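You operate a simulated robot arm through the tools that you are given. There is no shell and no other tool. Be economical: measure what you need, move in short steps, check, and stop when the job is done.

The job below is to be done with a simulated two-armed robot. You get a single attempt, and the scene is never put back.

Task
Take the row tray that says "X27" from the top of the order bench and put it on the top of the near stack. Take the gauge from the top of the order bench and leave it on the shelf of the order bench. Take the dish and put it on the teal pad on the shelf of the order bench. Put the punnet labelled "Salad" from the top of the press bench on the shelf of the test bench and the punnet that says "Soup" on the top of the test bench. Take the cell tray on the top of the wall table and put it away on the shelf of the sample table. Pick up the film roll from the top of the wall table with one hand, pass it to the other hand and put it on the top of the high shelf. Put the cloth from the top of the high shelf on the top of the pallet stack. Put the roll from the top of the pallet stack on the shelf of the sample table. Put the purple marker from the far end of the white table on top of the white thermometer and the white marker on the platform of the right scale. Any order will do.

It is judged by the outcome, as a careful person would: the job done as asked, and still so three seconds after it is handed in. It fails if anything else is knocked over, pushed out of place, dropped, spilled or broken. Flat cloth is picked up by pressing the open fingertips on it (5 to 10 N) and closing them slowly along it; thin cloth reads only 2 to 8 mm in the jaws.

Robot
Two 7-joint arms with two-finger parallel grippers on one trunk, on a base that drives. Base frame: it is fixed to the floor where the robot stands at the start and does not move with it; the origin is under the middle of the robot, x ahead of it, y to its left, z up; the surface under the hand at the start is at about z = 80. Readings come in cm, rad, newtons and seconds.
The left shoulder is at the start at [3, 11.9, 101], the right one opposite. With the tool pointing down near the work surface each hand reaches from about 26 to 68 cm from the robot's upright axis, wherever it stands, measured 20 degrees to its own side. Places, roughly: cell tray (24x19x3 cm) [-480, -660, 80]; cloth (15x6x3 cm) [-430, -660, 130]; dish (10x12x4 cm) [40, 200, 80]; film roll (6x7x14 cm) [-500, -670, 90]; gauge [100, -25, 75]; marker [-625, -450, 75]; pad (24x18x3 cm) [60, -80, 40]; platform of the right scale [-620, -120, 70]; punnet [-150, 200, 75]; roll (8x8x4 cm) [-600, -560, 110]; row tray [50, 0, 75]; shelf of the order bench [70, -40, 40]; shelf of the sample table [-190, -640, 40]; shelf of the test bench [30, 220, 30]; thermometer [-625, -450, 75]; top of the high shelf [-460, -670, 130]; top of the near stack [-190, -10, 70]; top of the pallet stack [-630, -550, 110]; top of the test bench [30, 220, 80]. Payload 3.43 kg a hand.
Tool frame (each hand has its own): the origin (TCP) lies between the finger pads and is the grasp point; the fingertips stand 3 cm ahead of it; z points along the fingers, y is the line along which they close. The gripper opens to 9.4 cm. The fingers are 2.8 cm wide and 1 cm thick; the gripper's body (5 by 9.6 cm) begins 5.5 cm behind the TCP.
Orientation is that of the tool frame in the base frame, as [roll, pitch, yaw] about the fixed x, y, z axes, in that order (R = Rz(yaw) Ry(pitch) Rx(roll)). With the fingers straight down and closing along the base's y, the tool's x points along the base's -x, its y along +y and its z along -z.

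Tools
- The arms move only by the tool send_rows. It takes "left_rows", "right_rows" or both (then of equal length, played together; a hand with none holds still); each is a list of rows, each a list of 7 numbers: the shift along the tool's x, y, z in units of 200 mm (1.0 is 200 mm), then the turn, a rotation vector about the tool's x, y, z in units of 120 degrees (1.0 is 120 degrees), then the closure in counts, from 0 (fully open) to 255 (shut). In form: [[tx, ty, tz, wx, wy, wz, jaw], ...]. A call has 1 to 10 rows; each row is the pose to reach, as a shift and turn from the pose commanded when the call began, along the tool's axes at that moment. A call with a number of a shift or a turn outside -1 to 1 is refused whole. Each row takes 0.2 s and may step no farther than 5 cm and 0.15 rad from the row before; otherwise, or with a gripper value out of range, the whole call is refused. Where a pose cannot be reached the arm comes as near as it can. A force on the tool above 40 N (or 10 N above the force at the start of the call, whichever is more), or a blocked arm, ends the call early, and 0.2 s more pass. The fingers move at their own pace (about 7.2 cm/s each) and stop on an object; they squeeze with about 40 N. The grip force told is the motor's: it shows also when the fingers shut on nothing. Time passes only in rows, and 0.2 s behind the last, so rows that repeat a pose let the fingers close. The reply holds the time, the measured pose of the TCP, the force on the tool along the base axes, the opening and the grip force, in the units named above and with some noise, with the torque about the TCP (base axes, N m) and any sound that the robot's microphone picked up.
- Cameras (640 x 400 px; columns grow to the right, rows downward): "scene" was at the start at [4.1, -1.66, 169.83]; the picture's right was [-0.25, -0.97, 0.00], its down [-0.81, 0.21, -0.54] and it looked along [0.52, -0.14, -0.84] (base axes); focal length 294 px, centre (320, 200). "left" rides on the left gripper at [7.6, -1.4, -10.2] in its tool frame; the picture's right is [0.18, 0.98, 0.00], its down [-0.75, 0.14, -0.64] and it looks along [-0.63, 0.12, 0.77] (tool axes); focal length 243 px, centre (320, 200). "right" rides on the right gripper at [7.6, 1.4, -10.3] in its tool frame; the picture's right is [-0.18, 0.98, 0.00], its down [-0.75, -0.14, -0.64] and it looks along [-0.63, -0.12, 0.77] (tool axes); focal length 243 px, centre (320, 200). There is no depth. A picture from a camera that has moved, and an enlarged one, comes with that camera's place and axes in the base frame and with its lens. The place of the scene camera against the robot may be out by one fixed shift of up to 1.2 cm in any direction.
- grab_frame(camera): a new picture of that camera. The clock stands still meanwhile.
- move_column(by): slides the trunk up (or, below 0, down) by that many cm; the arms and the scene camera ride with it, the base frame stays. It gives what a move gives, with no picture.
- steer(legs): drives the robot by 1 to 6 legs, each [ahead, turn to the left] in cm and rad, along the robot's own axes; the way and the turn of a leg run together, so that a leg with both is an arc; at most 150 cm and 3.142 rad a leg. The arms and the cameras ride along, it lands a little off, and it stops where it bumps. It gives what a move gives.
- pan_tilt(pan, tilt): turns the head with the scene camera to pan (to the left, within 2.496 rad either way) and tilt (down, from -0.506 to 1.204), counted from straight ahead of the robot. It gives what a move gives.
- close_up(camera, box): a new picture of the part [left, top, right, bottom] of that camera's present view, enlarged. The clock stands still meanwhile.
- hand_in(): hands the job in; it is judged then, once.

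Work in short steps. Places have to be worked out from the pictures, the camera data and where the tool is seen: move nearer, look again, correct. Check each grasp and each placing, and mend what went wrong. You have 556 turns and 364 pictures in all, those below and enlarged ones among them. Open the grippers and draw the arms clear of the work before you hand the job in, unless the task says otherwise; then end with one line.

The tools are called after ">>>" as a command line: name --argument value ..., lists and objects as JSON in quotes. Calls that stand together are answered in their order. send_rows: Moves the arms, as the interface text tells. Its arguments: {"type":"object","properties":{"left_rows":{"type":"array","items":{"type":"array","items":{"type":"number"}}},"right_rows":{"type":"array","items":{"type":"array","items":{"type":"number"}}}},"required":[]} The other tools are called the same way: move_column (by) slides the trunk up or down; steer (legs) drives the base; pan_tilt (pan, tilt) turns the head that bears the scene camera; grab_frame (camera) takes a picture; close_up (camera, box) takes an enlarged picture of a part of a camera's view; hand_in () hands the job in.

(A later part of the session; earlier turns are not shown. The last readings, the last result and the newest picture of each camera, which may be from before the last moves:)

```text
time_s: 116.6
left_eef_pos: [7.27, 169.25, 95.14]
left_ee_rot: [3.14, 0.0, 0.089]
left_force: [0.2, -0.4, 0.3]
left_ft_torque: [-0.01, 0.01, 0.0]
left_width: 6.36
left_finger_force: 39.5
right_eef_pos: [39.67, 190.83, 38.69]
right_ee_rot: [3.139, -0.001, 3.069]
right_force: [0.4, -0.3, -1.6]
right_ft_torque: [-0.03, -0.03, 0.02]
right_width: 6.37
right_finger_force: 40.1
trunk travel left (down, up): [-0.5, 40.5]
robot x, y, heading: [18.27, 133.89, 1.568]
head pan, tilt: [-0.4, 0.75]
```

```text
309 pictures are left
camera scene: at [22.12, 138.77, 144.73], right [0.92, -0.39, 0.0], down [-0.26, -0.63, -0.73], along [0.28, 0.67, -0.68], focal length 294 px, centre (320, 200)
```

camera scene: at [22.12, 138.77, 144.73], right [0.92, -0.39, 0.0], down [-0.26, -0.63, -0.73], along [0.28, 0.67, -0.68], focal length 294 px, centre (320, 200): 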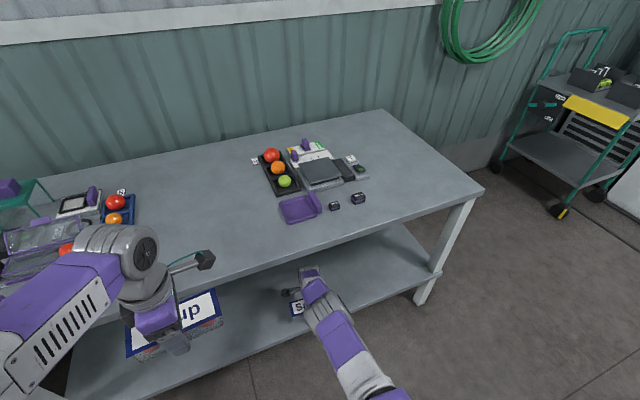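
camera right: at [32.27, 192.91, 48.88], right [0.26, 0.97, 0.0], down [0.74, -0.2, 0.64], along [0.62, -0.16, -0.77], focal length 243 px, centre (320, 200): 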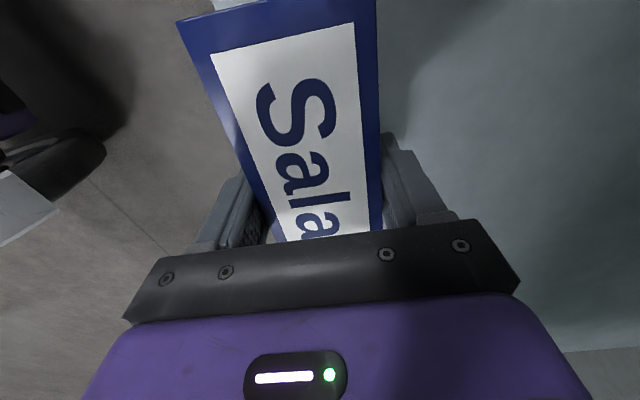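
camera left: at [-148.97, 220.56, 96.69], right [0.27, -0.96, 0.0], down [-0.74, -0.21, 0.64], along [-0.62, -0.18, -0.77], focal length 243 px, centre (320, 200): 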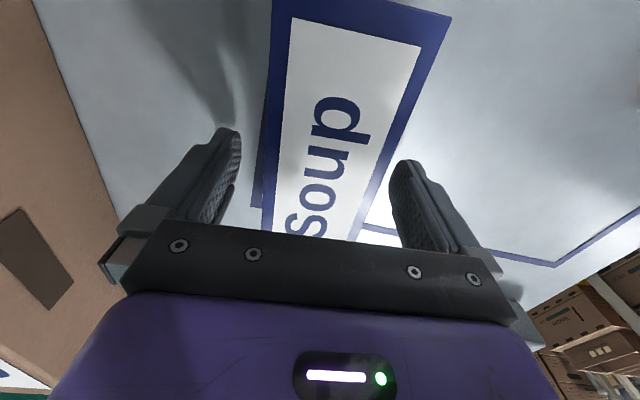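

Room remains. Push 5 cm further and lower toward the shelf.

>>> send_rows --right_rows '[[0, 0.12, 0, 0, 0, 0, 140], [0, 0.25, 0, 0, 0, 0, 140], [0, 0.25, 0.08, 0, 0, 0, 140], [0, 0.25, 0.15, 0, 0, 0, 140], [0, 0.25, 0.17, 0, 0, 0, 140]]'

```text
time_s: 117.8
left_eef_pos: [7.22, 169.2, 95.17]
left_ee_rot: [3.141, 0.001, 0.089]
left_force: [0.1, 0.0, -0.5]
left_ft_torque: [0.04, 0.02, -0.02]
left_width: 6.36
left_finger_force: 40.3
right_eef_pos: [39.75, 192.13, 38.89]
right_ee_rot: [3.134, -0.002, 3.066]
right_force: [0.1, -0.4, -0.5]
right_ft_torque: [-0.01, 0.02, 0.03]
right_width: 6.37
right_finger_force: 39.9
right hand out of reach, approached as far as the arm can: row 1, 2, 3, 4, 5
trunk travel left (down, up): [-0.5, 40.5]
robot x, y, heading: [18.48, 133.91, 1.575]
head pan, tilt: [-0.4, 0.75]
```

Out of reach; drive 5 cm ahead, then lower.

>>> steer --legs '[[5, 0]]'

>>> send_rows --right_rows '[[0, -0.05, 0.06, 0, 0, 0, 140], [0, -0.05, 0.12, 0, 0, 0, 140], [0, -0.05, 0.17, 0, 0, 0, 140]]'

```text
time_s: 118.7
left_eef_pos: [7.16, 174.09, 95.15]
left_ee_rot: [3.14, 0.002, 0.091]
left_force: [-0.6, -0.3, -1.4]
left_ft_torque: [0.02, 0.07, -0.03]
left_width: 6.37
left_finger_force: 39.9
right_eef_pos: [39.82, 197.14, 39.02]
right_ee_rot: [3.136, 0.0, 3.067]
right_force: [0.5, 0.7, -0.9]
right_ft_torque: [0.01, 0.0, 0.02]
right_width: 6.37
right_finger_force: 39.9
trunk travel left (down, up): [-0.5, 40.5]
robot x, y, heading: [18.95, 138.87, 1.571]
head pan, tilt: [-0.4, 0.75]
```

```text
time_s: 119.5
left_eef_pos: [7.26, 174.08, 95.04]
left_ee_rot: [3.142, 0.002, 0.091]
left_force: [-0.8, -0.1, -2.3]
left_ft_torque: [0.02, 0.02, 0.02]
left_width: 6.38
left_finger_force: 40.6
right_eef_pos: [39.5, 195.78, 36.75]
right_ee_rot: [3.137, 0.0, 3.066]
right_force: [0.0, 0.1, -1.7]
right_ft_torque: [-0.02, 0.0, 0.02]
right_width: 6.39
right_finger_force: 39.6
right hand out of reach, approached as far as the arm can: row 2, 3
trunk travel left (down, up): [-0.5, 40.5]
robot x, y, heading: [18.57, 138.95, 1.574]
head pan, tilt: [-0.4, 0.75]
```

Still short of height; drive 4 cm more and pull the hand back the same while lowering.

>>> steer --legs '[[4, 0]]'

>>> send_rows --right_rows '[[0, -0.15, 0.03, 0, 0, 0, 140], [0, -0.25, 0.06, 0, 0, 0, 140], [0, -0.25, 0.085, 0, 0, 0, 140]]'

```text
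time_s: 120.4
left_eef_pos: [7.19, 178.24, 95.21]
left_ee_rot: [-3.141, 0.0, 0.09]
left_force: [-0.3, -0.4, -0.9]
left_ft_torque: [0.0, 0.04, -0.06]
left_width: 6.36
left_finger_force: 39.8
right_eef_pos: [39.57, 199.8, 36.75]
right_ee_rot: [3.139, 0.0, 3.067]
right_force: [-0.3, -0.1, -1.5]
right_ft_torque: [0.02, -0.02, -0.02]
right_width: 6.37
right_finger_force: 40.2
trunk travel left (down, up): [-0.5, 40.5]
robot x, y, heading: [18.75, 143.07, 1.571]
head pan, tilt: [-0.4, 0.75]
```

```text
time_s: 121.2
left_eef_pos: [7.2, 178.15, 95.12]
left_ee_rot: [3.141, 0.0, 0.09]
left_force: [-0.3, -0.3, -2.1]
left_ft_torque: [-0.01, 0.03, 0.04]
left_width: 6.4
left_finger_force: 40.1
right_eef_pos: [39.22, 194.77, 35.14]
right_ee_rot: [3.136, -0.003, 3.065]
right_force: [0.0, 0.1, -0.7]
right_ft_torque: [-0.05, 0.0, -0.03]
right_width: 6.35
right_finger_force: 39.9
trunk travel left (down, up): [-0.5, 40.5]
robot x, y, heading: [18.71, 143.09, 1.57]
head pan, tilt: [-0.4, 0.75]
```

>>> send_rows --right_rows '[[0, 0, 0.02, 0, 0, 0, 140], [0, 0, 0.04, 0, 0, 0, 140], [0, 0, 0.055, 0, 0, 0, 140]]'

>>> grab_frame --camera "right"

```text
time_s: 122.0
left_eef_pos: [7.23, 178.13, 95.15]
left_ee_rot: [3.141, 0.0, 0.09]
left_force: [-0.4, -0.4, -2.4]
left_ft_torque: [0.01, 0.01, -0.03]
left_width: 6.39
left_finger_force: 39.9
right_eef_pos: [39.23, 194.86, 33.99]
right_ee_rot: [3.136, 0.002, 3.068]
right_force: [0.5, -0.3, -1.3]
right_ft_torque: [0.01, -0.01, 0.01]
right_width: 6.37
right_finger_force: 40.4
trunk travel left (down, up): [-0.5, 40.5]
robot x, y, heading: [18.89, 142.97, 1.575]
head pan, tilt: [-0.4, 0.75]
```

```text
308 pictures are left
camera right: at [31.76, 196.78, 44.18], right [0.26, 0.97, 0.01], down [0.74, -0.2, 0.64], along [0.62, -0.16, -0.77], focal length 243 px, centre (320, 200)
```

right: 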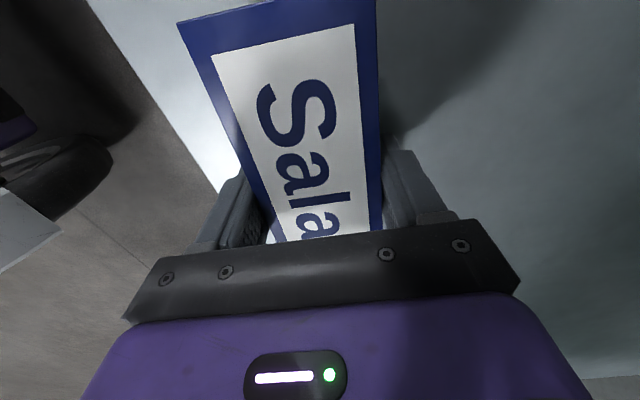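

Punnet is fully over the shelf. Keep lowering until contact.

>>> send_rows --right_rows '[[0, 0, 0.015, 0, 0, 0, 140], [0, 0, 0.03, 0, 0, 0, 140], [0, 0, 0.045, 0, 0, 0, 140], [0, 0, 0.06, 0, 0, 0, 140]]'

```text
time_s: 123.0
left_eef_pos: [7.14, 177.89, 95.17]
left_ee_rot: [3.14, 0.001, 0.089]
left_force: [-0.8, 0.3, -1.0]
left_ft_torque: [-0.01, 0.03, 0.01]
left_width: 6.35
left_finger_force: 40.4
right_eef_pos: [39.28, 195.01, 33.4]
right_ee_rot: [3.132, 0.0, 3.068]
right_force: [-0.5, -4.6, 16.9]
right_ft_torque: [-0.13, 0.07, -0.06]
right_width: 6.39
right_finger_force: 39.9
trunk travel left (down, up): [-0.5, 40.5]
robot x, y, heading: [18.59, 142.75, 1.567]
head pan, tilt: [-0.4, 0.75]
stopped in row 4 (right hand): the force on the tool passed its limit at 41 N (the readings are from after the stop); the commanded pose is now the measured one
```

Contact on the shelf. Open, lift straight up 6.5 cm.

>>> send_rows --right_rows '[[0, 0, -0.005, 0, 0, 0, 80], [0, 0, -0.01, 0, 0, 0, 20], [0, 0, -0.01, 0, 0, 0, 0], [0, 0, -0.05, 0, 0, 0, 0], [0, 0, -0.15, 0, 0, 0, 0], [0, 0, -0.25, 0, 0, 0, 0], [0, 0, -0.33, 0, 0, 0, 0], [0, 0, -0.33, 0, 0, 0, 0]]'

>>> grab_frame --camera "right"

```text
time_s: 125.0
left_eef_pos: [6.99, 177.92, 95.4]
left_ee_rot: [-3.141, -0.001, 0.093]
left_force: [0.1, 0.2, -1.9]
left_ft_torque: [-0.01, -0.05, 0.0]
left_width: 6.4
left_finger_force: 40.0
right_eef_pos: [38.67, 188.51, 34.75]
right_ee_rot: [-3.029, 0.01, 3.08]
right_force: [0.7, -0.5, 0.6]
right_ft_torque: [0.0, -0.01, 0.02]
right_width: 9.38
right_finger_force: 0.1
trunk travel left (down, up): [-0.5, 40.5]
robot x, y, heading: [18.71, 142.77, 1.569]
head pan, tilt: [-0.4, 0.75]
stopped in row 8 (right hand): the arm was blocked; the commanded pose is now the measured one
```

```text
307 pictures are left
camera right: at [31.19, 191.59, 44.71], right [0.24, 0.96, -0.11], down [0.74, -0.11, 0.66], along [0.63, -0.24, -0.74], focal length 243 px, centre (320, 200)
```

right: 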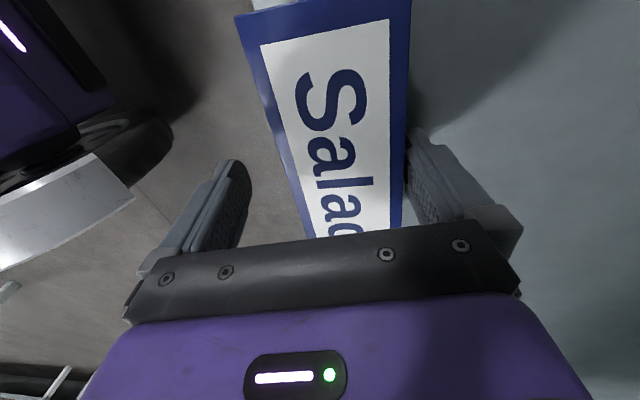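

The arm got blocked on the way up (forearm probably under the bench top) and slid back. Check the scene before moving.

>>> pan_tilt --pan -0.45 --tilt 1.0

>>> grab_frame --camera "scene"

```text
time_s: 125.7
left_eef_pos: [7.15, 177.77, 95.26]
left_ee_rot: [-3.139, 0.0, 0.091]
left_force: [0.4, -0.6, -1.4]
left_ft_torque: [0.0, 0.01, 0.02]
left_width: 6.38
left_finger_force: 39.7
right_eef_pos: [38.7, 188.78, 34.73]
right_ee_rot: [-3.033, 0.012, 3.083]
right_force: [-0.4, -0.8, -0.8]
right_ft_torque: [0.01, -0.01, 0.03]
right_width: 9.4
right_finger_force: 0.0
trunk travel left (down, up): [-0.5, 40.5]
robot x, y, heading: [18.26, 142.86, 1.57]
head pan, tilt: [-0.45, 1.0]
```

```text
306 pictures are left
camera scene: at [21.92, 145.93, 142.83], right [0.9, -0.44, 0.0], down [-0.37, -0.76, -0.54], along [0.24, 0.49, -0.84], focal length 294 px, centre (320, 200)
```

scene: 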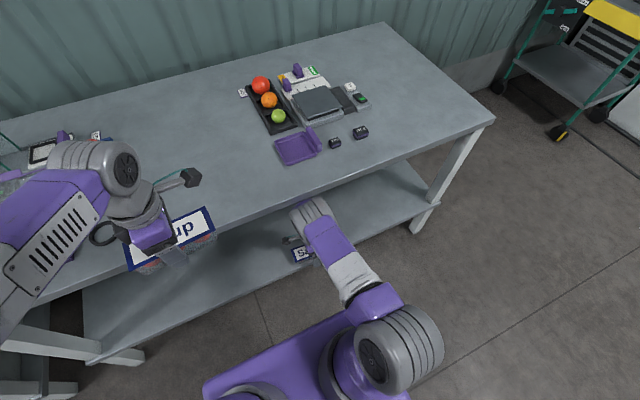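

The punnet slid forward ~5 cm but is still fully on the shelf (y≈187–193, edge 186). I'll push it back in with the near finger while levelling the hand.

>>> send_rows --right_rows '[[0, 0.08, -0.009, -0.015, 0, 0, 0], [0, 0.16, -0.018, -0.03, 0, 0, 0], [0, 0.24, -0.027, -0.045, 0, 0, 0], [0, 0.29, -0.032, -0.054, 0, 0, 0], [0, 0.29, -0.032, -0.054, 0, 0, 0]]'

>>> grab_frame --camera "right"

```text
time_s: 126.9
left_eef_pos: [7.13, 177.85, 95.2]
left_ee_rot: [-3.139, -0.002, 0.09]
left_force: [1.3, 0.2, -2.3]
left_ft_torque: [-0.03, 0.02, -0.01]
left_width: 6.4
left_finger_force: 39.9
right_eef_pos: [39.1, 194.83, 35.13]
right_ee_rot: [3.133, 0.011, 3.08]
right_force: [-0.3, -7.8, 30.4]
right_ft_torque: [-1.62, 0.29, -0.05]
right_width: 9.41
right_finger_force: 0.0
trunk travel left (down, up): [-0.5, 40.5]
robot x, y, heading: [18.56, 142.68, 1.57]
head pan, tilt: [-0.45, 1.0]
```

```text
305 pictures are left
camera right: at [31.56, 196.63, 45.19], right [0.24, 0.97, 0.01], down [0.74, -0.19, 0.65], along [0.63, -0.15, -0.76], focal length 243 px, centre (320, 200)
```

right: 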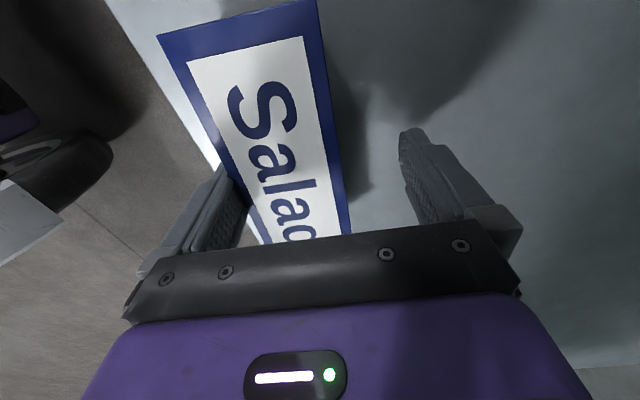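

Punnet is back at y≈190–196. Now I tilt the hand about the near fingertip so that the far finger rises over the lid without lifting the forearm.

>>> send_rows --right_rows '[[0, -0.015, -0.01, 0, 0, 0, 0], [0, -0.04, -0.045, -0.0716, 0, 0, 0], [0, -0.07, -0.077, -0.143, 0, 0, 0], [0, -0.105, -0.104, -0.2145, 0, 0, 0], [0, -0.1435, -0.125, -0.286, 0, 0, 0], [0, -0.1845, -0.14, -0.3575, 0, 0, 0], [0, -0.1845, -0.14, -0.3575, 0, 0, 0]]'

>>> grab_frame --camera "right"

```text
time_s: 127.4
left_eef_pos: [7.02, 177.89, 95.17]
left_ee_rot: [-3.141, 0.001, 0.091]
left_force: [-0.2, -0.4, -1.7]
left_ft_torque: [-0.02, 0.04, 0.03]
left_width: 6.4
left_finger_force: 40.5
right_eef_pos: [39.03, 193.68, 35.11]
right_ee_rot: [3.117, 0.011, 3.083]
right_force: [0.4, -1.9, 10.2]
right_ft_torque: [-0.53, 0.08, -0.06]
right_width: 9.39
right_finger_force: 0.1
trunk travel left (down, up): [-0.5, 40.5]
robot x, y, heading: [18.25, 142.83, 1.574]
head pan, tilt: [-0.45, 1.0]
stopped in row 2 (right hand): the force on the tool passed its limit at 190 N (the readings are from after the stop); the commanded pose is now the measured one
```

```text
304 pictures are left
camera right: at [31.47, 195.38, 45.19], right [0.24, 0.97, 0.03], down [0.74, -0.2, 0.65], along [0.63, -0.14, -0.76], focal length 243 px, centre (320, 200)
```

right: 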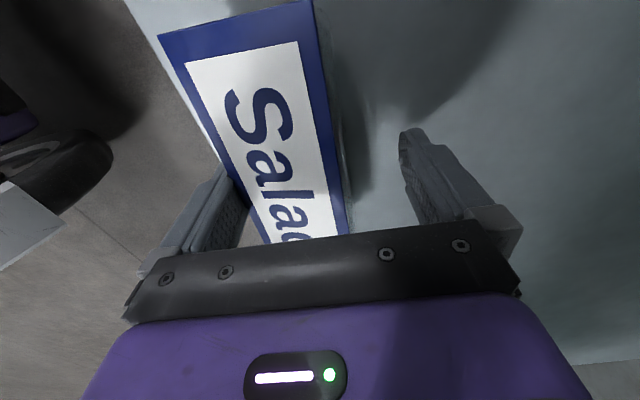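

Unexpected upward force on the near finger. Zoom in on the near finger to see what it touches.

>>> close_up --camera "right" --box '[120, 60, 360, 250]'

>>> close_up --camera "scene" --box '[240, 180, 400, 300]'

```text
2.11 times, centred on (240, 155) of right
camera zoom: at [31.47, 195.38, 45.19], right [0.24, 0.97, 0.03], down [0.74, -0.2, 0.65], along [0.63, -0.14, -0.76], focal length 511 px, centre (488, 295)
```

zoom: 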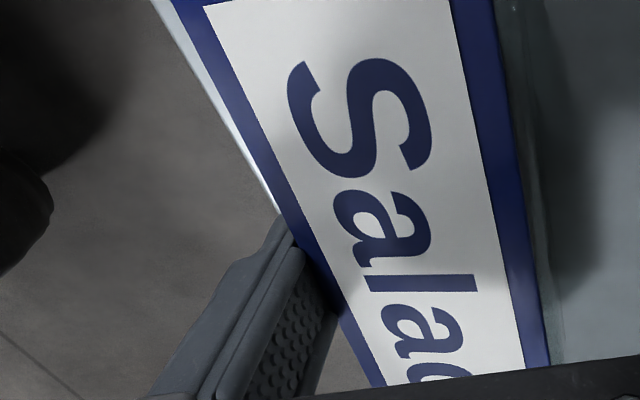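

```text
3.33 times, centred on (320, 240) of scene
camera zoom: at [21.94, 146.01, 142.81], right [0.9, -0.44, 0.0], down [-0.37, -0.76, -0.54], along [0.24, 0.49, -0.84], focal length 979 px, centre (320, 67)
```

zoom: 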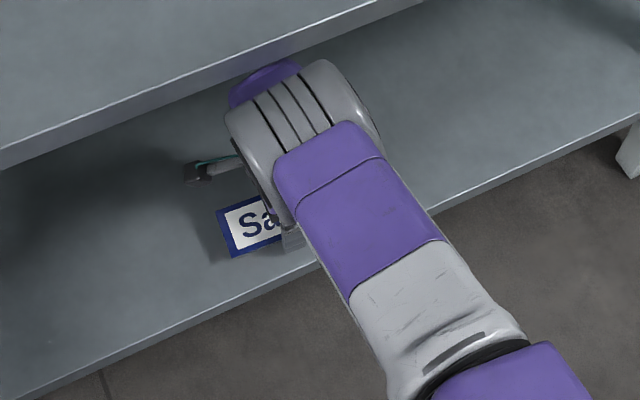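

Try a small 3 mm lift and 3 mm back to relieve the contact and watch the force.

>>> send_rows --right_rows '[[0, -0.008, -0.008, 0, 0, 0, 0], [0, -0.015, -0.015, 0, 0, 0, 0]]'

```text
time_s: 128.0
left_eef_pos: [7.25, 177.94, 95.2]
left_ee_rot: [3.141, 0.001, 0.09]
left_force: [-0.9, -0.5, -1.6]
left_ft_torque: [-0.01, 0.01, -0.01]
left_width: 6.38
left_finger_force: 39.9
right_eef_pos: [38.91, 192.87, 34.79]
right_ee_rot: [3.125, 0.01, 3.083]
right_force: [-0.6, 0.6, -0.5]
right_ft_torque: [0.04, 0.03, 0.0]
right_width: 9.4
right_finger_force: 0.1
trunk travel left (down, up): [-0.5, 40.5]
robot x, y, heading: [18.63, 142.71, 1.574]
head pan, tilt: [-0.45, 1.0]
```

Moving up is resisted by the forearm under the bench top (the robot stands too near). I'll step the base back in 1.4 cm bites, moving the hand forward equally, so the punnet isn't dragged.

>>> steer --legs '[[-1.4, 0]]'

>>> send_rows --right_rows '[[0, 0.035, 0, 0, 0, 0, 0], [0, 0.075, 0, 0, 0, 0, 0]]'

>>> steer --legs '[[-1.4, 0]]'

>>> send_rows --right_rows '[[0, 0.035, 0, 0, 0, 0, 0], [0, 0.07, 0, 0, 0, 0, 0]]'

>>> grab_frame --camera "right"

```text
time_s: 128.8
left_eef_pos: [7.1, 176.65, 95.1]
left_ee_rot: [-3.141, 0.001, 0.09]
left_force: [0.6, -0.2, -0.4]
left_ft_torque: [0.0, 0.01, 0.02]
left_width: 6.39
left_finger_force: 40.1
right_eef_pos: [39.1, 192.16, 35.32]
right_ee_rot: [3.116, 0.007, 3.083]
right_force: [-0.6, -0.2, 0.1]
right_ft_torque: [0.0, 0.01, -0.01]
right_width: 9.42
right_finger_force: 0.0
trunk travel left (down, up): [-0.5, 40.5]
robot x, y, heading: [18.7, 141.62, 1.571]
head pan, tilt: [-0.45, 1.0]
```

```text
time_s: 129.4
left_eef_pos: [7.16, 176.67, 95.13]
left_ee_rot: [-3.141, 0.0, 0.091]
left_force: [0.1, 0.6, -1.8]
left_ft_torque: [-0.01, 0.02, 0.0]
left_width: 6.39
left_finger_force: 40.1
right_eef_pos: [39.13, 193.68, 35.42]
right_ee_rot: [3.116, 0.008, 3.083]
right_force: [0.1, 0.5, 0.7]
right_ft_torque: [0.03, 0.02, 0.0]
right_width: 9.43
right_finger_force: 0.0
trunk travel left (down, up): [-0.5, 40.5]
robot x, y, heading: [18.7, 141.25, 1.567]
head pan, tilt: [-0.45, 1.0]
```

```text
time_s: 130.1
left_eef_pos: [7.04, 175.2, 95.15]
left_ee_rot: [-3.141, 0.0, 0.091]
left_force: [0.3, -1.0, -1.2]
left_ft_torque: [-0.01, -0.01, -0.04]
left_width: 6.36
left_finger_force: 40.3
right_eef_pos: [39.05, 192.28, 35.48]
right_ee_rot: [3.115, 0.008, 3.081]
right_force: [-0.2, -0.4, -0.1]
right_ft_torque: [0.01, 0.02, 0.02]
right_width: 9.41
right_finger_force: 0.2
trunk travel left (down, up): [-0.5, 40.5]
robot x, y, heading: [18.29, 140.15, 1.576]
head pan, tilt: [-0.45, 1.0]
```

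```text
time_s: 130.7
left_eef_pos: [7.14, 175.25, 95.07]
left_ee_rot: [3.141, 0.0, 0.091]
left_force: [0.4, 0.6, -1.1]
left_ft_torque: [0.0, 0.0, 0.0]
left_width: 6.4
left_finger_force: 40.3
right_eef_pos: [39.22, 193.62, 35.39]
right_ee_rot: [3.116, 0.008, 3.082]
right_force: [-0.8, -0.3, 0.5]
right_ft_torque: [-0.02, 0.0, -0.01]
right_width: 9.39
right_finger_force: 0.1
trunk travel left (down, up): [-0.5, 40.5]
robot x, y, heading: [18.66, 140.36, 1.572]
head pan, tilt: [-0.45, 1.0]
```

```text
301 pictures are left
camera right: at [31.63, 195.32, 45.61], right [0.24, 0.97, 0.03], down [0.74, -0.2, 0.64], along [0.63, -0.14, -0.76], focal length 243 px, centre (320, 200)
```

right: 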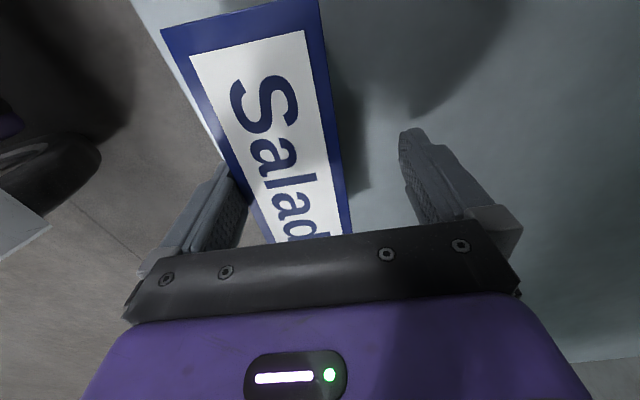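

Working, no contact forces. Two more such bites, then lift a little.

>>> steer --legs '[[-1.6, 0]]'

>>> send_rows --right_rows '[[0, 0.035, 0, 0, 0, 0, 0], [0, 0.07, 0, 0, 0, 0, 0]]'

>>> steer --legs '[[-1.6, 0]]'

>>> send_rows --right_rows '[[0, 0.03, -0.02, 0, 0, 0, 0], [0, 0.06, -0.05, 0, 0, 0, 0], [0, 0.06, -0.1, 0, 0, 0, 0]]'

```text
time_s: 131.5
left_eef_pos: [7.2, 173.64, 95.09]
left_ee_rot: [-3.142, 0.0, 0.091]
left_force: [0.3, -0.1, -1.4]
left_ft_torque: [-0.02, 0.04, -0.02]
left_width: 6.4
left_finger_force: 40.2
right_eef_pos: [39.25, 192.13, 35.47]
right_ee_rot: [3.115, 0.007, 3.081]
right_force: [-0.6, 0.8, 0.1]
right_ft_torque: [0.01, -0.02, -0.01]
right_width: 9.4
right_finger_force: 0.0
trunk travel left (down, up): [-0.5, 40.5]
robot x, y, heading: [18.34, 138.59, 1.573]
head pan, tilt: [-0.45, 1.0]
```

```text
time_s: 132.1
left_eef_pos: [7.22, 173.61, 95.24]
left_ee_rot: [-3.14, 0.001, 0.093]
left_force: [0.4, 1.0, -1.9]
left_ft_torque: [0.01, 0.0, 0.01]
left_width: 6.4
left_finger_force: 40.3
right_eef_pos: [39.33, 193.56, 35.55]
right_ee_rot: [3.116, 0.009, 3.082]
right_force: [0.5, 0.5, 0.5]
right_ft_torque: [-0.01, -0.03, 0.02]
right_width: 9.38
right_finger_force: 0.0
trunk travel left (down, up): [-0.5, 40.5]
robot x, y, heading: [18.36, 138.45, 1.569]
head pan, tilt: [-0.45, 1.0]
```

```text
time_s: 132.9
left_eef_pos: [7.16, 172.11, 95.23]
left_ee_rot: [-3.141, -0.001, 0.091]
left_force: [-0.3, -0.1, -1.3]
left_ft_torque: [0.07, 0.02, 0.0]
left_width: 6.38
left_finger_force: 40.0
right_eef_pos: [39.32, 191.8, 35.42]
right_ee_rot: [3.114, 0.009, 3.082]
right_force: [-0.1, 0.1, 0.5]
right_ft_torque: [-0.02, 0.01, 0.0]
right_width: 9.39
right_finger_force: 0.1
trunk travel left (down, up): [-0.5, 40.5]
robot x, y, heading: [18.47, 136.75, 1.567]
head pan, tilt: [-0.45, 1.0]
```

```text
time_s: 133.7
left_eef_pos: [7.1, 172.09, 95.16]
left_ee_rot: [-3.14, -0.001, 0.09]
left_force: [-0.1, 0.1, -1.0]
left_ft_torque: [0.0, 0.02, -0.03]
left_width: 6.37
left_finger_force: 39.8
right_eef_pos: [39.43, 193.07, 37.38]
right_ee_rot: [3.116, 0.01, 3.082]
right_force: [-0.1, 0.3, -0.8]
right_ft_torque: [0.03, 0.02, -0.02]
right_width: 9.41
right_finger_force: 0.1
trunk travel left (down, up): [-0.5, 40.5]
robot x, y, heading: [18.53, 137.0, 1.574]
head pan, tilt: [-0.45, 1.0]
```

Lifting is free now (z 37.4, no force). Lift 2.5 cm more and view.

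>>> send_rows --right_rows '[[0, 0, -0.05, 0, 0, 0, 0], [0, 0, -0.1, 0, 0, 0, 0], [0, 0, -0.13, 0, 0, 0, 0]]'

>>> grab_frame --camera "right"

```text
time_s: 134.5
left_eef_pos: [7.13, 172.02, 95.28]
left_ee_rot: [3.141, 0.001, 0.091]
left_force: [-0.4, -0.3, -1.7]
left_ft_torque: [0.0, 0.0, -0.02]
left_width: 6.39
left_finger_force: 39.8
right_eef_pos: [39.3, 192.94, 40.12]
right_ee_rot: [3.116, 0.01, 3.083]
right_force: [0.3, 0.3, 0.4]
right_ft_torque: [-0.01, -0.03, 0.0]
right_width: 9.4
right_finger_force: 0.0
trunk travel left (down, up): [-0.5, 40.5]
robot x, y, heading: [18.81, 136.77, 1.569]
head pan, tilt: [-0.45, 1.0]
```

```text
300 pictures are left
camera right: at [31.75, 194.59, 50.26], right [0.24, 0.97, 0.03], down [0.74, -0.2, 0.64], along [0.63, -0.14, -0.76], focal length 243 px, centre (320, 200)
```

right: 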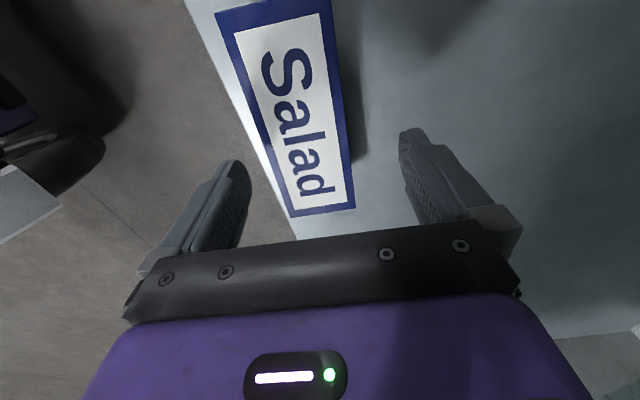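

Salad stands about 2 cm inside the shelf edge, fully supported; fingertips are clear above its lid. Back straight out, then raise.

>>> steer --legs '[[-22, 0]]'

>>> grab_frame --camera "scene"

```text
time_s: 136.2
left_eef_pos: [7.14, 150.09, 95.2]
left_ee_rot: [3.139, -0.001, 0.088]
left_force: [0.2, -0.9, -2.1]
left_ft_torque: [0.01, 0.0, -0.01]
left_width: 6.36
left_finger_force: 40.0
right_eef_pos: [39.3, 170.86, 40.09]
right_ee_rot: [3.116, 0.008, 3.079]
right_force: [0.4, -0.2, 0.0]
right_ft_torque: [0.04, -0.03, 0.02]
right_width: 9.41
right_finger_force: 0.1
trunk travel left (down, up): [-0.5, 40.5]
robot x, y, heading: [18.66, 114.84, 1.568]
head pan, tilt: [-0.45, 1.0]
```

```text
299 pictures are left
camera scene: at [21.95, 118.25, 142.82], right [0.9, -0.44, 0.0], down [-0.37, -0.76, -0.54], along [0.24, 0.49, -0.84], focal length 294 px, centre (320, 200)
```

scene: 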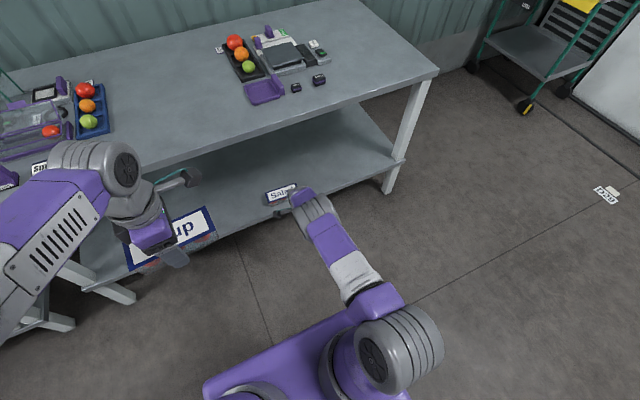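

Salad is in place on the shelf. Raise the trunk and the right hand, then go for placing Soup.

>>> move_column --by 27

>>> send_rows --right_rows '[[0, -0.2, 0, 0, 0, 0, 0], [0, -0.4, -0.1, 0, 0, 0, 0], [0, -0.5, -0.3, 0, 0, 0, 0], [0, -0.6, -0.5, 0, 0, 0, 0], [0, -0.7, -0.7, 0, 0, 0, 0], [0, -0.7, -0.9, 0, 0, 0, 0], [0, -0.7, -1.0, 0, 0, 0, 0]]'

>>> send_rows --right_rows '[[0, 0, -0.2, 0, 0, 0, 0], [0, 0, -0.4, 0, 0, 0, 0], [0, 0, -0.6, 0, 0, 0, 0], [0, 0, -0.8, 0, 0, 0, 0], [0, 0, -1.0, 0, 0, 0, 0]]'

>>> steer --legs '[[32, 0]]'

>>> pan_tilt --pan 0.0 --tilt 0.85

>>> grab_frame --camera "scene"

```text
time_s: 138.9
left_eef_pos: [7.35, 150.05, 122.1]
left_ee_rot: [-3.14, -0.002, 0.088]
left_force: [1.2, -0.4, -0.6]
left_ft_torque: [-0.01, 0.02, 0.05]
left_width: 6.36
left_finger_force: 40.5
right_eef_pos: [39.46, 171.01, 67.04]
right_ee_rot: [3.114, 0.011, 3.078]
right_force: [-0.2, -0.2, -0.1]
right_ft_torque: [0.0, 0.02, 0.02]
right_width: 9.41
right_finger_force: 0.0
trunk travel left (down, up): [-27.5, 13.5]
robot x, y, heading: [18.43, 114.81, 1.569]
head pan, tilt: [-0.45, 1.0]
```

```text
time_s: 140.5
left_eef_pos: [7.21, 150.02, 122.21]
left_ee_rot: [3.14, 0.0, 0.089]
left_force: [0.6, 0.7, -1.9]
left_ft_torque: [0.04, -0.03, -0.02]
left_width: 6.39
left_finger_force: 39.9
right_eef_pos: [38.37, 156.34, 86.8]
right_ee_rot: [3.115, 0.008, 3.081]
right_force: [0.2, -0.1, -0.2]
right_ft_torque: [0.0, 0.0, -0.01]
right_width: 9.4
right_finger_force: 0.0
trunk travel left (down, up): [-27.5, 13.5]
robot x, y, heading: [18.43, 114.92, 1.571]
head pan, tilt: [-0.45, 1.0]
```

```text
time_s: 141.7
left_eef_pos: [7.24, 150.0, 122.26]
left_ee_rot: [-3.141, 0.0, 0.087]
left_force: [-0.2, 0.0, -0.4]
left_ft_torque: [0.0, 0.0, -0.02]
left_width: 6.37
left_finger_force: 40.4
right_eef_pos: [38.04, 155.96, 106.6]
right_ee_rot: [3.114, 0.008, 3.077]
right_force: [-0.4, 0.2, -0.6]
right_ft_torque: [0.0, 0.02, 0.0]
right_width: 9.4
right_finger_force: 0.0
trunk travel left (down, up): [-27.5, 13.5]
robot x, y, heading: [18.52, 114.92, 1.572]
head pan, tilt: [-0.45, 1.0]
```

```text
time_s: 143.9
left_eef_pos: [7.36, 182.26, 122.17]
left_ee_rot: [3.141, 0.0, 0.086]
left_force: [0.2, -0.6, -1.2]
left_ft_torque: [0.02, 0.03, 0.02]
left_width: 6.38
left_finger_force: 40.0
right_eef_pos: [38.15, 188.11, 106.68]
right_ee_rot: [3.117, 0.009, 3.079]
right_force: [0.1, -0.9, -0.3]
right_ft_torque: [-0.02, 0.02, 0.01]
right_width: 9.42
right_finger_force: 0.1
trunk travel left (down, up): [-27.5, 13.5]
robot x, y, heading: [18.6, 147.47, 1.568]
head pan, tilt: [-0.45, 1.0]
```

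```text
time_s: 144.8
left_eef_pos: [7.36, 182.22, 122.13]
left_ee_rot: [3.14, -0.001, 0.087]
left_force: [0.1, 0.4, -1.3]
left_ft_torque: [0.01, 0.01, -0.05]
left_width: 6.37
left_finger_force: 40.2
right_eef_pos: [38.13, 187.93, 106.61]
right_ee_rot: [3.118, 0.008, 3.079]
right_force: [-0.1, -0.7, 0.4]
right_ft_torque: [0.01, -0.04, 0.03]
right_width: 9.36
right_finger_force: 0.0
trunk travel left (down, up): [-27.5, 13.5]
robot x, y, heading: [18.7, 147.02, 1.573]
head pan, tilt: [0.0, 0.85]
```

```text
298 pictures are left
camera scene: at [19.03, 151.95, 170.93], right [1.0, 0.0, 0.0], down [0.0, -0.75, -0.66], along [0.0, 0.66, -0.75], focal length 294 px, centre (320, 200)
```

scene: 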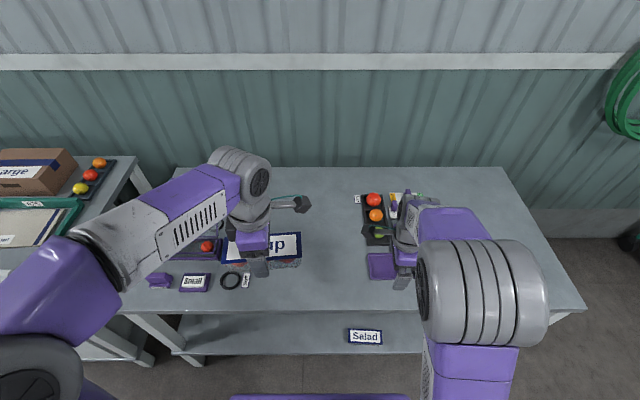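

Now carry Soup over the free strip at about (15, 207) and come down to z≈92.

>>> send_rows --left_rows '[[0.08, -0.2, 0.05, 0, 0, 0, 140], [0.16, -0.4, 0.1, 0, 0, 0, 140], [0.24, -0.6, 0.15, 0, 0, 0, 140], [0.32, -0.8, 0.2, 0, 0, 0, 140], [0.4, -1, 0.25, 0, 0, 0, 140]]'

>>> send_rows --left_rows '[[0.08, -0.2, 0.05, 0, 0, 0, 140], [0.08, -0.2, 0.25, 0, 0, 0, 140], [0.08, -0.2, 0.45, 0, 0, 0, 140], [0.08, -0.2, 0.65, 0, 0, 0, 140], [0.08, -0.2, 0.85, 0, 0, 0, 140], [0.08, -0.2, 1.0, 0, 0, 0, 140]]'

>>> grab_frame --camera "left"

>>> grab_frame --camera "scene"

```text
time_s: 146.0
left_eef_pos: [13.69, 202.96, 116.99]
left_ee_rot: [3.138, 0.0, 0.086]
left_force: [-0.7, -0.2, -1.4]
left_ft_torque: [-0.03, 0.02, 0.04]
left_width: 6.38
left_finger_force: 39.8
right_eef_pos: [38.2, 188.11, 106.55]
right_ee_rot: [3.117, 0.009, 3.08]
right_force: [0.2, -0.2, 0.7]
right_ft_torque: [0.03, 0.03, 0.0]
right_width: 9.4
right_finger_force: 0.1
trunk travel left (down, up): [-27.5, 13.5]
robot x, y, heading: [18.87, 147.17, 1.566]
head pan, tilt: [0.0, 0.85]
```

```text
time_s: 147.4
left_eef_pos: [14.71, 206.98, 97.12]
left_ee_rot: [3.14, 0.0, 0.086]
left_force: [-0.7, 0.7, -0.9]
left_ft_torque: [0.06, 0.02, -0.01]
left_width: 6.36
left_finger_force: 39.5
right_eef_pos: [38.06, 188.02, 106.58]
right_ee_rot: [3.114, 0.009, 3.08]
right_force: [-0.4, -1.7, 0.2]
right_ft_torque: [0.01, 0.03, -0.01]
right_width: 9.41
right_finger_force: 0.0
trunk travel left (down, up): [-27.5, 13.5]
robot x, y, heading: [18.81, 146.81, 1.568]
head pan, tilt: [0.0, 0.85]
```

```text
297 pictures are left
camera left: at [22.14, 208.95, 107.33], right [0.27, -0.96, 0.0], down [-0.74, -0.21, 0.64], along [-0.62, -0.17, -0.77], focal length 243 px, centre (320, 200)
```

left: 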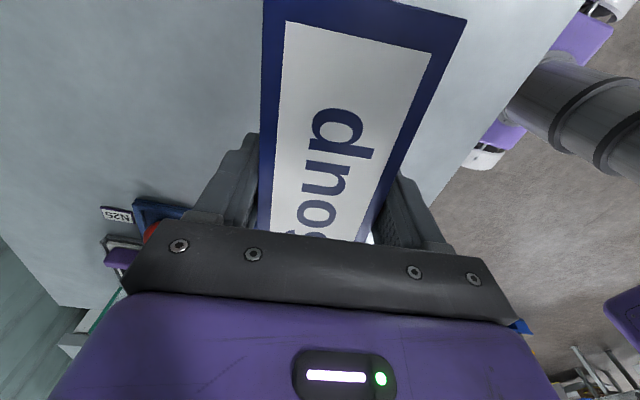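

```text
296 pictures are left
camera scene: at [19.03, 152.01, 170.93], right [1.0, 0.0, 0.0], down [0.0, -0.75, -0.66], along [0.0, 0.66, -0.75], focal length 294 px, centre (320, 200)
```

scene: 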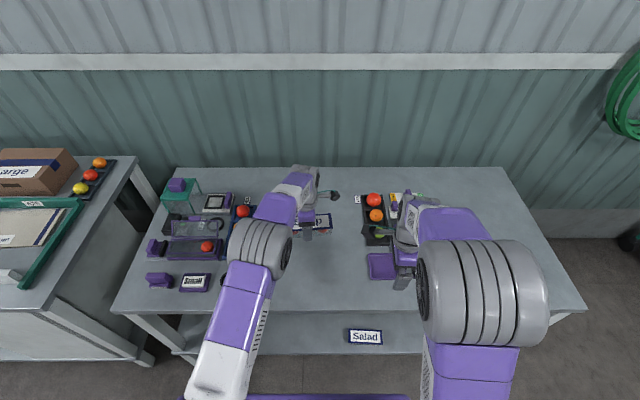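

Clear space below. Lower to z≈85, then gently to contact.

>>> send_rows --left_rows '[[0, 0, 0.15, 0, 0, 0, 140], [0, 0, 0.3, 0, 0, 0, 140], [0, 0, 0.45, 0, 0, 0, 140], [0, 0, 0.55, 0, 0, 0, 140], [0, 0, 0.61, 0, 0, 0, 140]]'

>>> send_rows --left_rows '[[0, 0, 0.02, 0, 0, 0, 140], [0, 0, 0.04, 0, 0, 0, 140], [0, 0, 0.055, 0, 0, 0, 140], [0, 0, 0.07, 0, 0, 0, 140]]'

```text
time_s: 148.6
left_eef_pos: [14.8, 206.92, 85.06]
left_ee_rot: [3.141, 0.0, 0.086]
left_force: [-0.6, 0.4, -1.6]
left_ft_torque: [-0.02, 0.02, 0.01]
left_width: 6.39
left_finger_force: 40.4
right_eef_pos: [38.03, 187.93, 106.58]
right_ee_rot: [3.116, 0.008, 3.079]
right_force: [-0.2, 0.8, -0.4]
right_ft_torque: [-0.01, 0.01, 0.0]
right_width: 9.41
right_finger_force: 0.0
trunk travel left (down, up): [-27.5, 13.5]
robot x, y, heading: [18.4, 146.94, 1.569]
head pan, tilt: [0.0, 0.85]
```

```text
time_s: 149.6
left_eef_pos: [14.86, 206.86, 83.51]
left_ee_rot: [3.141, 0.001, 0.089]
left_force: [0.4, 0.1, -1.2]
left_ft_torque: [0.02, 0.04, 0.02]
left_width: 6.39
left_finger_force: 40.2
right_eef_pos: [38.1, 187.96, 106.53]
right_ee_rot: [3.115, 0.01, 3.079]
right_force: [0.1, -0.9, 0.2]
right_ft_torque: [0.01, 0.0, -0.01]
right_width: 9.38
right_finger_force: 0.2
trunk travel left (down, up): [-27.5, 13.5]
robot x, y, heading: [18.88, 147.3, 1.568]
head pan, tilt: [0.0, 0.85]
```

>>> send_rows --left_rows '[[0, 0, 0.015, 0, 0, 0, 140], [0, 0, 0.03, 0, 0, 0, 140], [0, 0, 0.04, 0, 0, 0, 140]]'

```text
time_s: 150.4
left_eef_pos: [14.9, 206.91, 83.16]
left_ee_rot: [-3.134, -0.001, 0.087]
left_force: [-2.8, -2.8, 26.5]
left_ft_torque: [-0.47, -0.28, 0.04]
left_width: 6.39
left_finger_force: 40.0
right_eef_pos: [38.08, 187.71, 106.76]
right_ee_rot: [3.113, 0.009, 3.078]
right_force: [0.4, -0.2, 0.6]
right_ft_torque: [-0.07, 0.03, -0.02]
right_width: 9.37
right_finger_force: 0.0
trunk travel left (down, up): [-27.5, 13.5]
robot x, y, heading: [18.16, 147.35, 1.564]
head pan, tilt: [0.0, 0.85]
```

Contact. Release Soup, and lift the left hand away.

>>> send_rows --left_rows '[[0, 0, -0.01, 0, 0, 0, 80], [0, 0, -0.01, 0, 0, 0, 20], [0, 0, -0.01, 0, 0, 0, 0], [0, 0, -0.08, 0, 0, 0, 0], [0, 0, -0.25, 0, 0, 0, 0], [0, 0, -0.45, 0, 0, 0, 0], [0, 0, -0.65, 0, 0, 0, 0], [0, 0, -0.85, 0, 0, 0, 0], [0, 0, -1, 0, 0, 0, 0]]'

>>> send_rows --left_rows '[[-0.1, 0.15, -0.1, 0, 0, 0, 0], [-0.2, 0.3, -0.1, 0, 0, 0, 0], [-0.35, 0.45, -0.1, 0, 0, 0, 0], [-0.45, 0.6, -0.1, 0, 0, 0, 0], [-0.5, 0.75, -0.1, 0, 0, 0, 0], [-0.5, 0.9, -0.1, 0, 0, 0, 0]]' --right_rows '[[0, -0.1, 0, 0, 0, 0, 0], [0, -0.2, 0, 0, 0, 0, 0], [0, -0.3, 0, 0, 0, 0, 0], [0, -0.35, 0, 0, 0, 0, 0], [0, -0.35, 0, 0, 0, 0, 0], [0, -0.35, 0, 0, 0, 0, 0]]'

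>>> grab_frame --camera "scene"

```text
time_s: 152.4
left_eef_pos: [14.85, 206.73, 102.89]
left_ee_rot: [-3.14, 0.002, 0.087]
left_force: [0.2, -0.1, -0.7]
left_ft_torque: [-0.03, 0.0, 0.01]
left_width: 9.4
left_finger_force: 0.1
right_eef_pos: [38.13, 187.93, 106.51]
right_ee_rot: [3.115, 0.008, 3.078]
right_force: [-0.6, 0.2, 0.5]
right_ft_torque: [0.04, 0.01, -0.01]
right_width: 9.42
right_finger_force: 0.0
trunk travel left (down, up): [-27.5, 13.5]
robot x, y, heading: [19.03, 146.56, 1.566]
head pan, tilt: [0.0, 0.85]
```

```text
time_s: 153.8
left_eef_pos: [6.53, 187.91, 104.74]
left_ee_rot: [-3.141, -0.001, 0.088]
left_force: [0.4, 0.1, 0.2]
left_ft_torque: [0.02, 0.0, -0.02]
left_width: 9.39
left_finger_force: 0.0
right_eef_pos: [37.8, 180.91, 106.28]
right_ee_rot: [3.116, 0.007, 3.08]
right_force: [-0.3, -0.1, -0.1]
right_ft_torque: [-0.02, 0.05, -0.03]
right_width: 9.38
right_finger_force: 0.1
trunk travel left (down, up): [-27.5, 13.5]
robot x, y, heading: [18.4, 147.12, 1.565]
head pan, tilt: [0.0, 0.85]
```

```text
295 pictures are left
camera scene: at [19.04, 151.82, 170.94], right [1.0, 0.0, 0.0], down [0.0, -0.75, -0.66], along [0.0, 0.66, -0.75], focal length 294 px, centre (320, 200)
```

scene: 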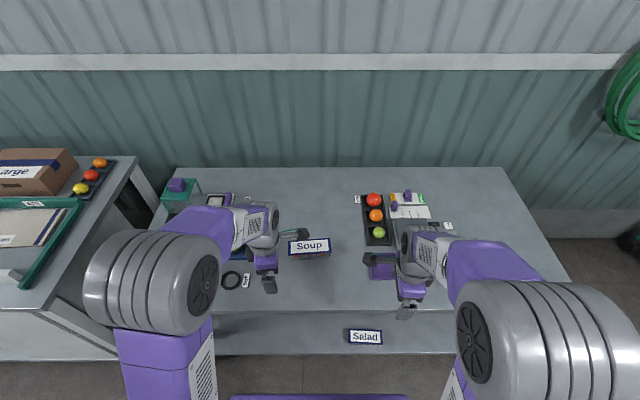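

Soup is on the top. Now the dish: move the right hand aside and look closely.

>>> send_rows --right_rows '[[-0.2, 0, 0, 0, 0, 0, 0], [-0.4, 0, 0, 0, 0, 0, 0], [-0.6, 0, 0, 0, 0, 0, 0], [-0.75, 0, 0, 0, 0, 0, 0]]'

>>> close_up --camera "scene" --box '[340, 180, 480, 300]'

>>> grab_frame --camera "right"

```text
time_s: 154.8
left_eef_pos: [6.55, 188.1, 104.73]
left_ee_rot: [-3.14, -0.001, 0.088]
left_force: [0.4, 0.3, 0.1]
left_ft_torque: [0.03, -0.01, 0.0]
left_width: 9.41
left_finger_force: 0.0
right_eef_pos: [52.82, 180.03, 106.48]
right_ee_rot: [3.115, 0.01, 3.079]
right_force: [1.0, -0.2, 0.4]
right_ft_torque: [0.01, 0.02, 0.02]
right_width: 9.38
right_finger_force: 0.1
trunk travel left (down, up): [-27.5, 13.5]
robot x, y, heading: [18.68, 146.66, 1.568]
head pan, tilt: [0.0, 0.85]
```

```text
3.33 times, centred on (410, 240) of scene
camera zoom: at [19.09, 151.94, 170.93], right [1.0, 0.0, 0.0], down [0.0, -0.75, -0.66], along [0.0, 0.66, -0.75], focal length 979 px, centre (20, 67)
```

zoom: 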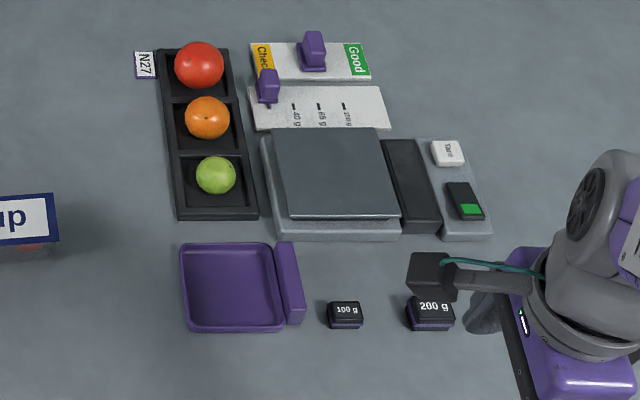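

```text
293 pictures are left
camera right: at [45.19, 181.7, 116.72], right [0.24, 0.97, 0.03], down [0.74, -0.2, 0.64], along [0.63, -0.14, -0.76], focal length 243 px, centre (320, 200)
```

right: 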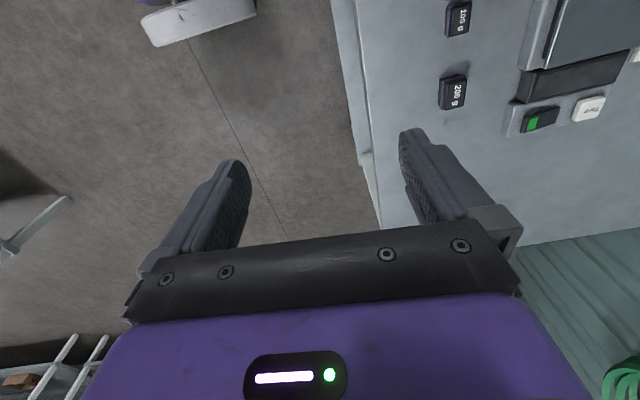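

The dish has a raised handle bar on its right side, near (46, 200.5), top z≈84, running along y. I'll level and turn the right wrist back 90° to close along x on that bar.

>>> send_rows --right_rows '[[0, 0, 0, 0.0125, -0.0045, 0, 0], [0, 0, 0, 0.0125, -0.0045, 0, 0]]'

>>> send_rows --right_rows '[[0, 0, 0, 0, 0, -0.07, 0], [0, 0, 0, 0, 0, -0.14, 0], [0, 0, 0, 0, 0, -0.21, 0], [0, 0, 0, 0, 0, -0.28, 0], [0, 0, 0, 0, 0, -0.35, 0], [0, 0, 0, 0, 0, -0.42, 0], [0, 0, 0, 0, 0, -0.49, 0], [0, 0, 0, 0, 0, -0.56, 0], [0, 0, 0, 0, 0, -0.63, 0], [0, 0, 0, 0, 0, -0.7, 0]]'

>>> send_rows --right_rows '[[0, 0, 0, 0, 0, -0.055, 140], [0, 0, 0, 0, 0, -0.055, 140]]'

```text
time_s: 155.4
left_eef_pos: [6.46, 188.03, 104.83]
left_ee_rot: [-3.139, -0.001, 0.087]
left_force: [-0.4, -0.5, 0.5]
left_ft_torque: [0.01, 0.02, 0.02]
left_width: 9.41
left_finger_force: 0.0
right_eef_pos: [52.66, 180.1, 106.55]
right_ee_rot: [-3.141, 0.019, 3.078]
right_force: [-0.3, -0.1, -0.5]
right_ft_torque: [0.0, -0.03, -0.01]
right_width: 9.4
right_finger_force: 0.1
trunk travel left (down, up): [-27.5, 13.5]
robot x, y, heading: [18.58, 147.22, 1.568]
head pan, tilt: [0.0, 0.85]
```

```text
time_s: 157.6
left_eef_pos: [6.41, 188.01, 104.71]
left_ee_rot: [-3.142, -0.001, 0.087]
left_force: [-0.1, -0.5, 0.2]
left_ft_torque: [0.03, 0.0, 0.01]
left_width: 9.41
left_finger_force: 0.1
right_eef_pos: [52.64, 179.96, 106.6]
right_ee_rot: [-3.124, 0.001, -1.737]
right_force: [-0.2, 0.2, -0.3]
right_ft_torque: [-0.02, -0.01, -0.01]
right_width: 9.4
right_finger_force: 0.2
trunk travel left (down, up): [-27.5, 13.5]
robot x, y, heading: [18.86, 147.06, 1.567]
head pan, tilt: [0.0, 0.85]
```

```text
time_s: 158.2
left_eef_pos: [6.43, 188.18, 104.67]
left_ee_rot: [-3.141, 0.0, 0.088]
left_force: [-0.5, 0.4, -0.1]
left_ft_torque: [0.02, -0.02, 0.01]
left_width: 9.38
left_finger_force: 0.1
right_eef_pos: [52.63, 179.95, 106.65]
right_ee_rot: [-3.123, 0.001, -1.621]
right_force: [-0.1, -0.4, 0.6]
right_ft_torque: [0.01, 0.0, 0.0]
right_width: 4.27
right_finger_force: 0.2
trunk travel left (down, up): [-27.5, 13.5]
robot x, y, heading: [18.72, 146.77, 1.566]
head pan, tilt: [0.0, 0.85]
```

Move the partly closed right hand over the bar, to z≈97.

>>> send_rows --right_rows '[[-0.2, 0.08, 0.05, -0.0088, 0, 0, 140], [-0.4, 0.16, 0.1, -0.0088, 0, 0, 140], [-0.6, 0.24, 0.2, -0.0088, 0, 0, 140], [-0.8, 0.32, 0.3, -0.0088, 0, 0, 140], [-1.0, 0.38, 0.4, -0.0088, 0, 0, 140], [-1.0, 0.38, 0.48, -0.0088, 0, 0, 140]]'

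>>> grab_frame --camera "right"

>>> close_up --camera "scene" --box '[340, 180, 480, 300]'

```text
time_s: 159.6
left_eef_pos: [6.36, 188.06, 104.69]
left_ee_rot: [3.14, 0.0, 0.087]
left_force: [-0.6, 0.3, -0.1]
left_ft_torque: [0.0, -0.02, 0.0]
left_width: 9.41
left_finger_force: 0.1
right_eef_pos: [46.35, 200.43, 96.77]
right_ee_rot: [3.141, 0.002, -1.623]
right_force: [0.0, 0.5, -0.2]
right_ft_torque: [0.03, 0.03, 0.01]
right_width: 4.21
right_finger_force: 0.0
trunk travel left (down, up): [-27.5, 13.5]
robot x, y, heading: [18.48, 147.14, 1.571]
head pan, tilt: [0.0, 0.85]
```

```text
292 pictures are left
camera right: at [44.54, 192.92, 106.99], right [-0.97, 0.24, 0.0], down [0.18, 0.75, 0.64], along [0.15, 0.62, -0.77], focal length 243 px, centre (320, 200)
```

right: 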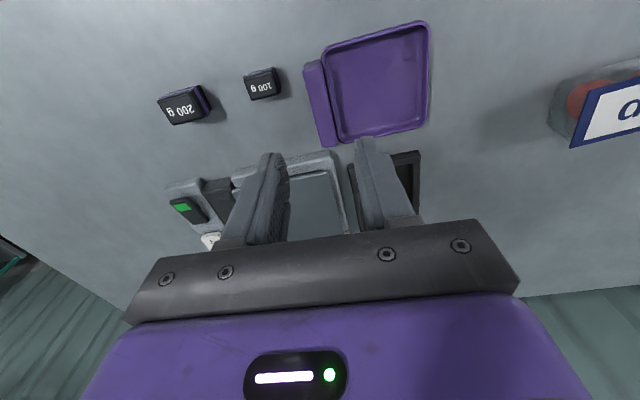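

```text
3.33 times, centred on (410, 240) of scene
camera zoom: at [19.05, 151.87, 170.93], right [1.0, 0.0, 0.0], down [0.0, -0.75, -0.66], along [0.0, 0.66, -0.75], focal length 979 px, centre (20, 67)
```

zoom: 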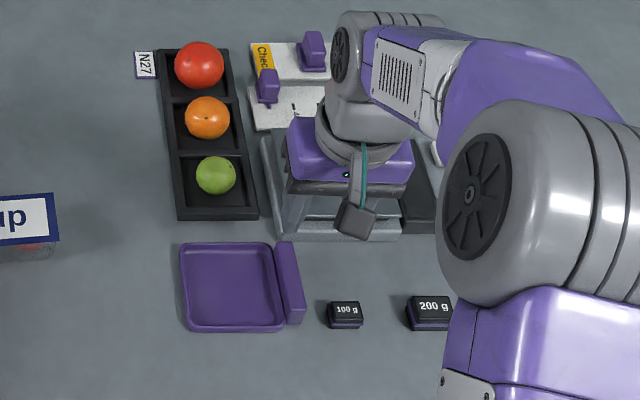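

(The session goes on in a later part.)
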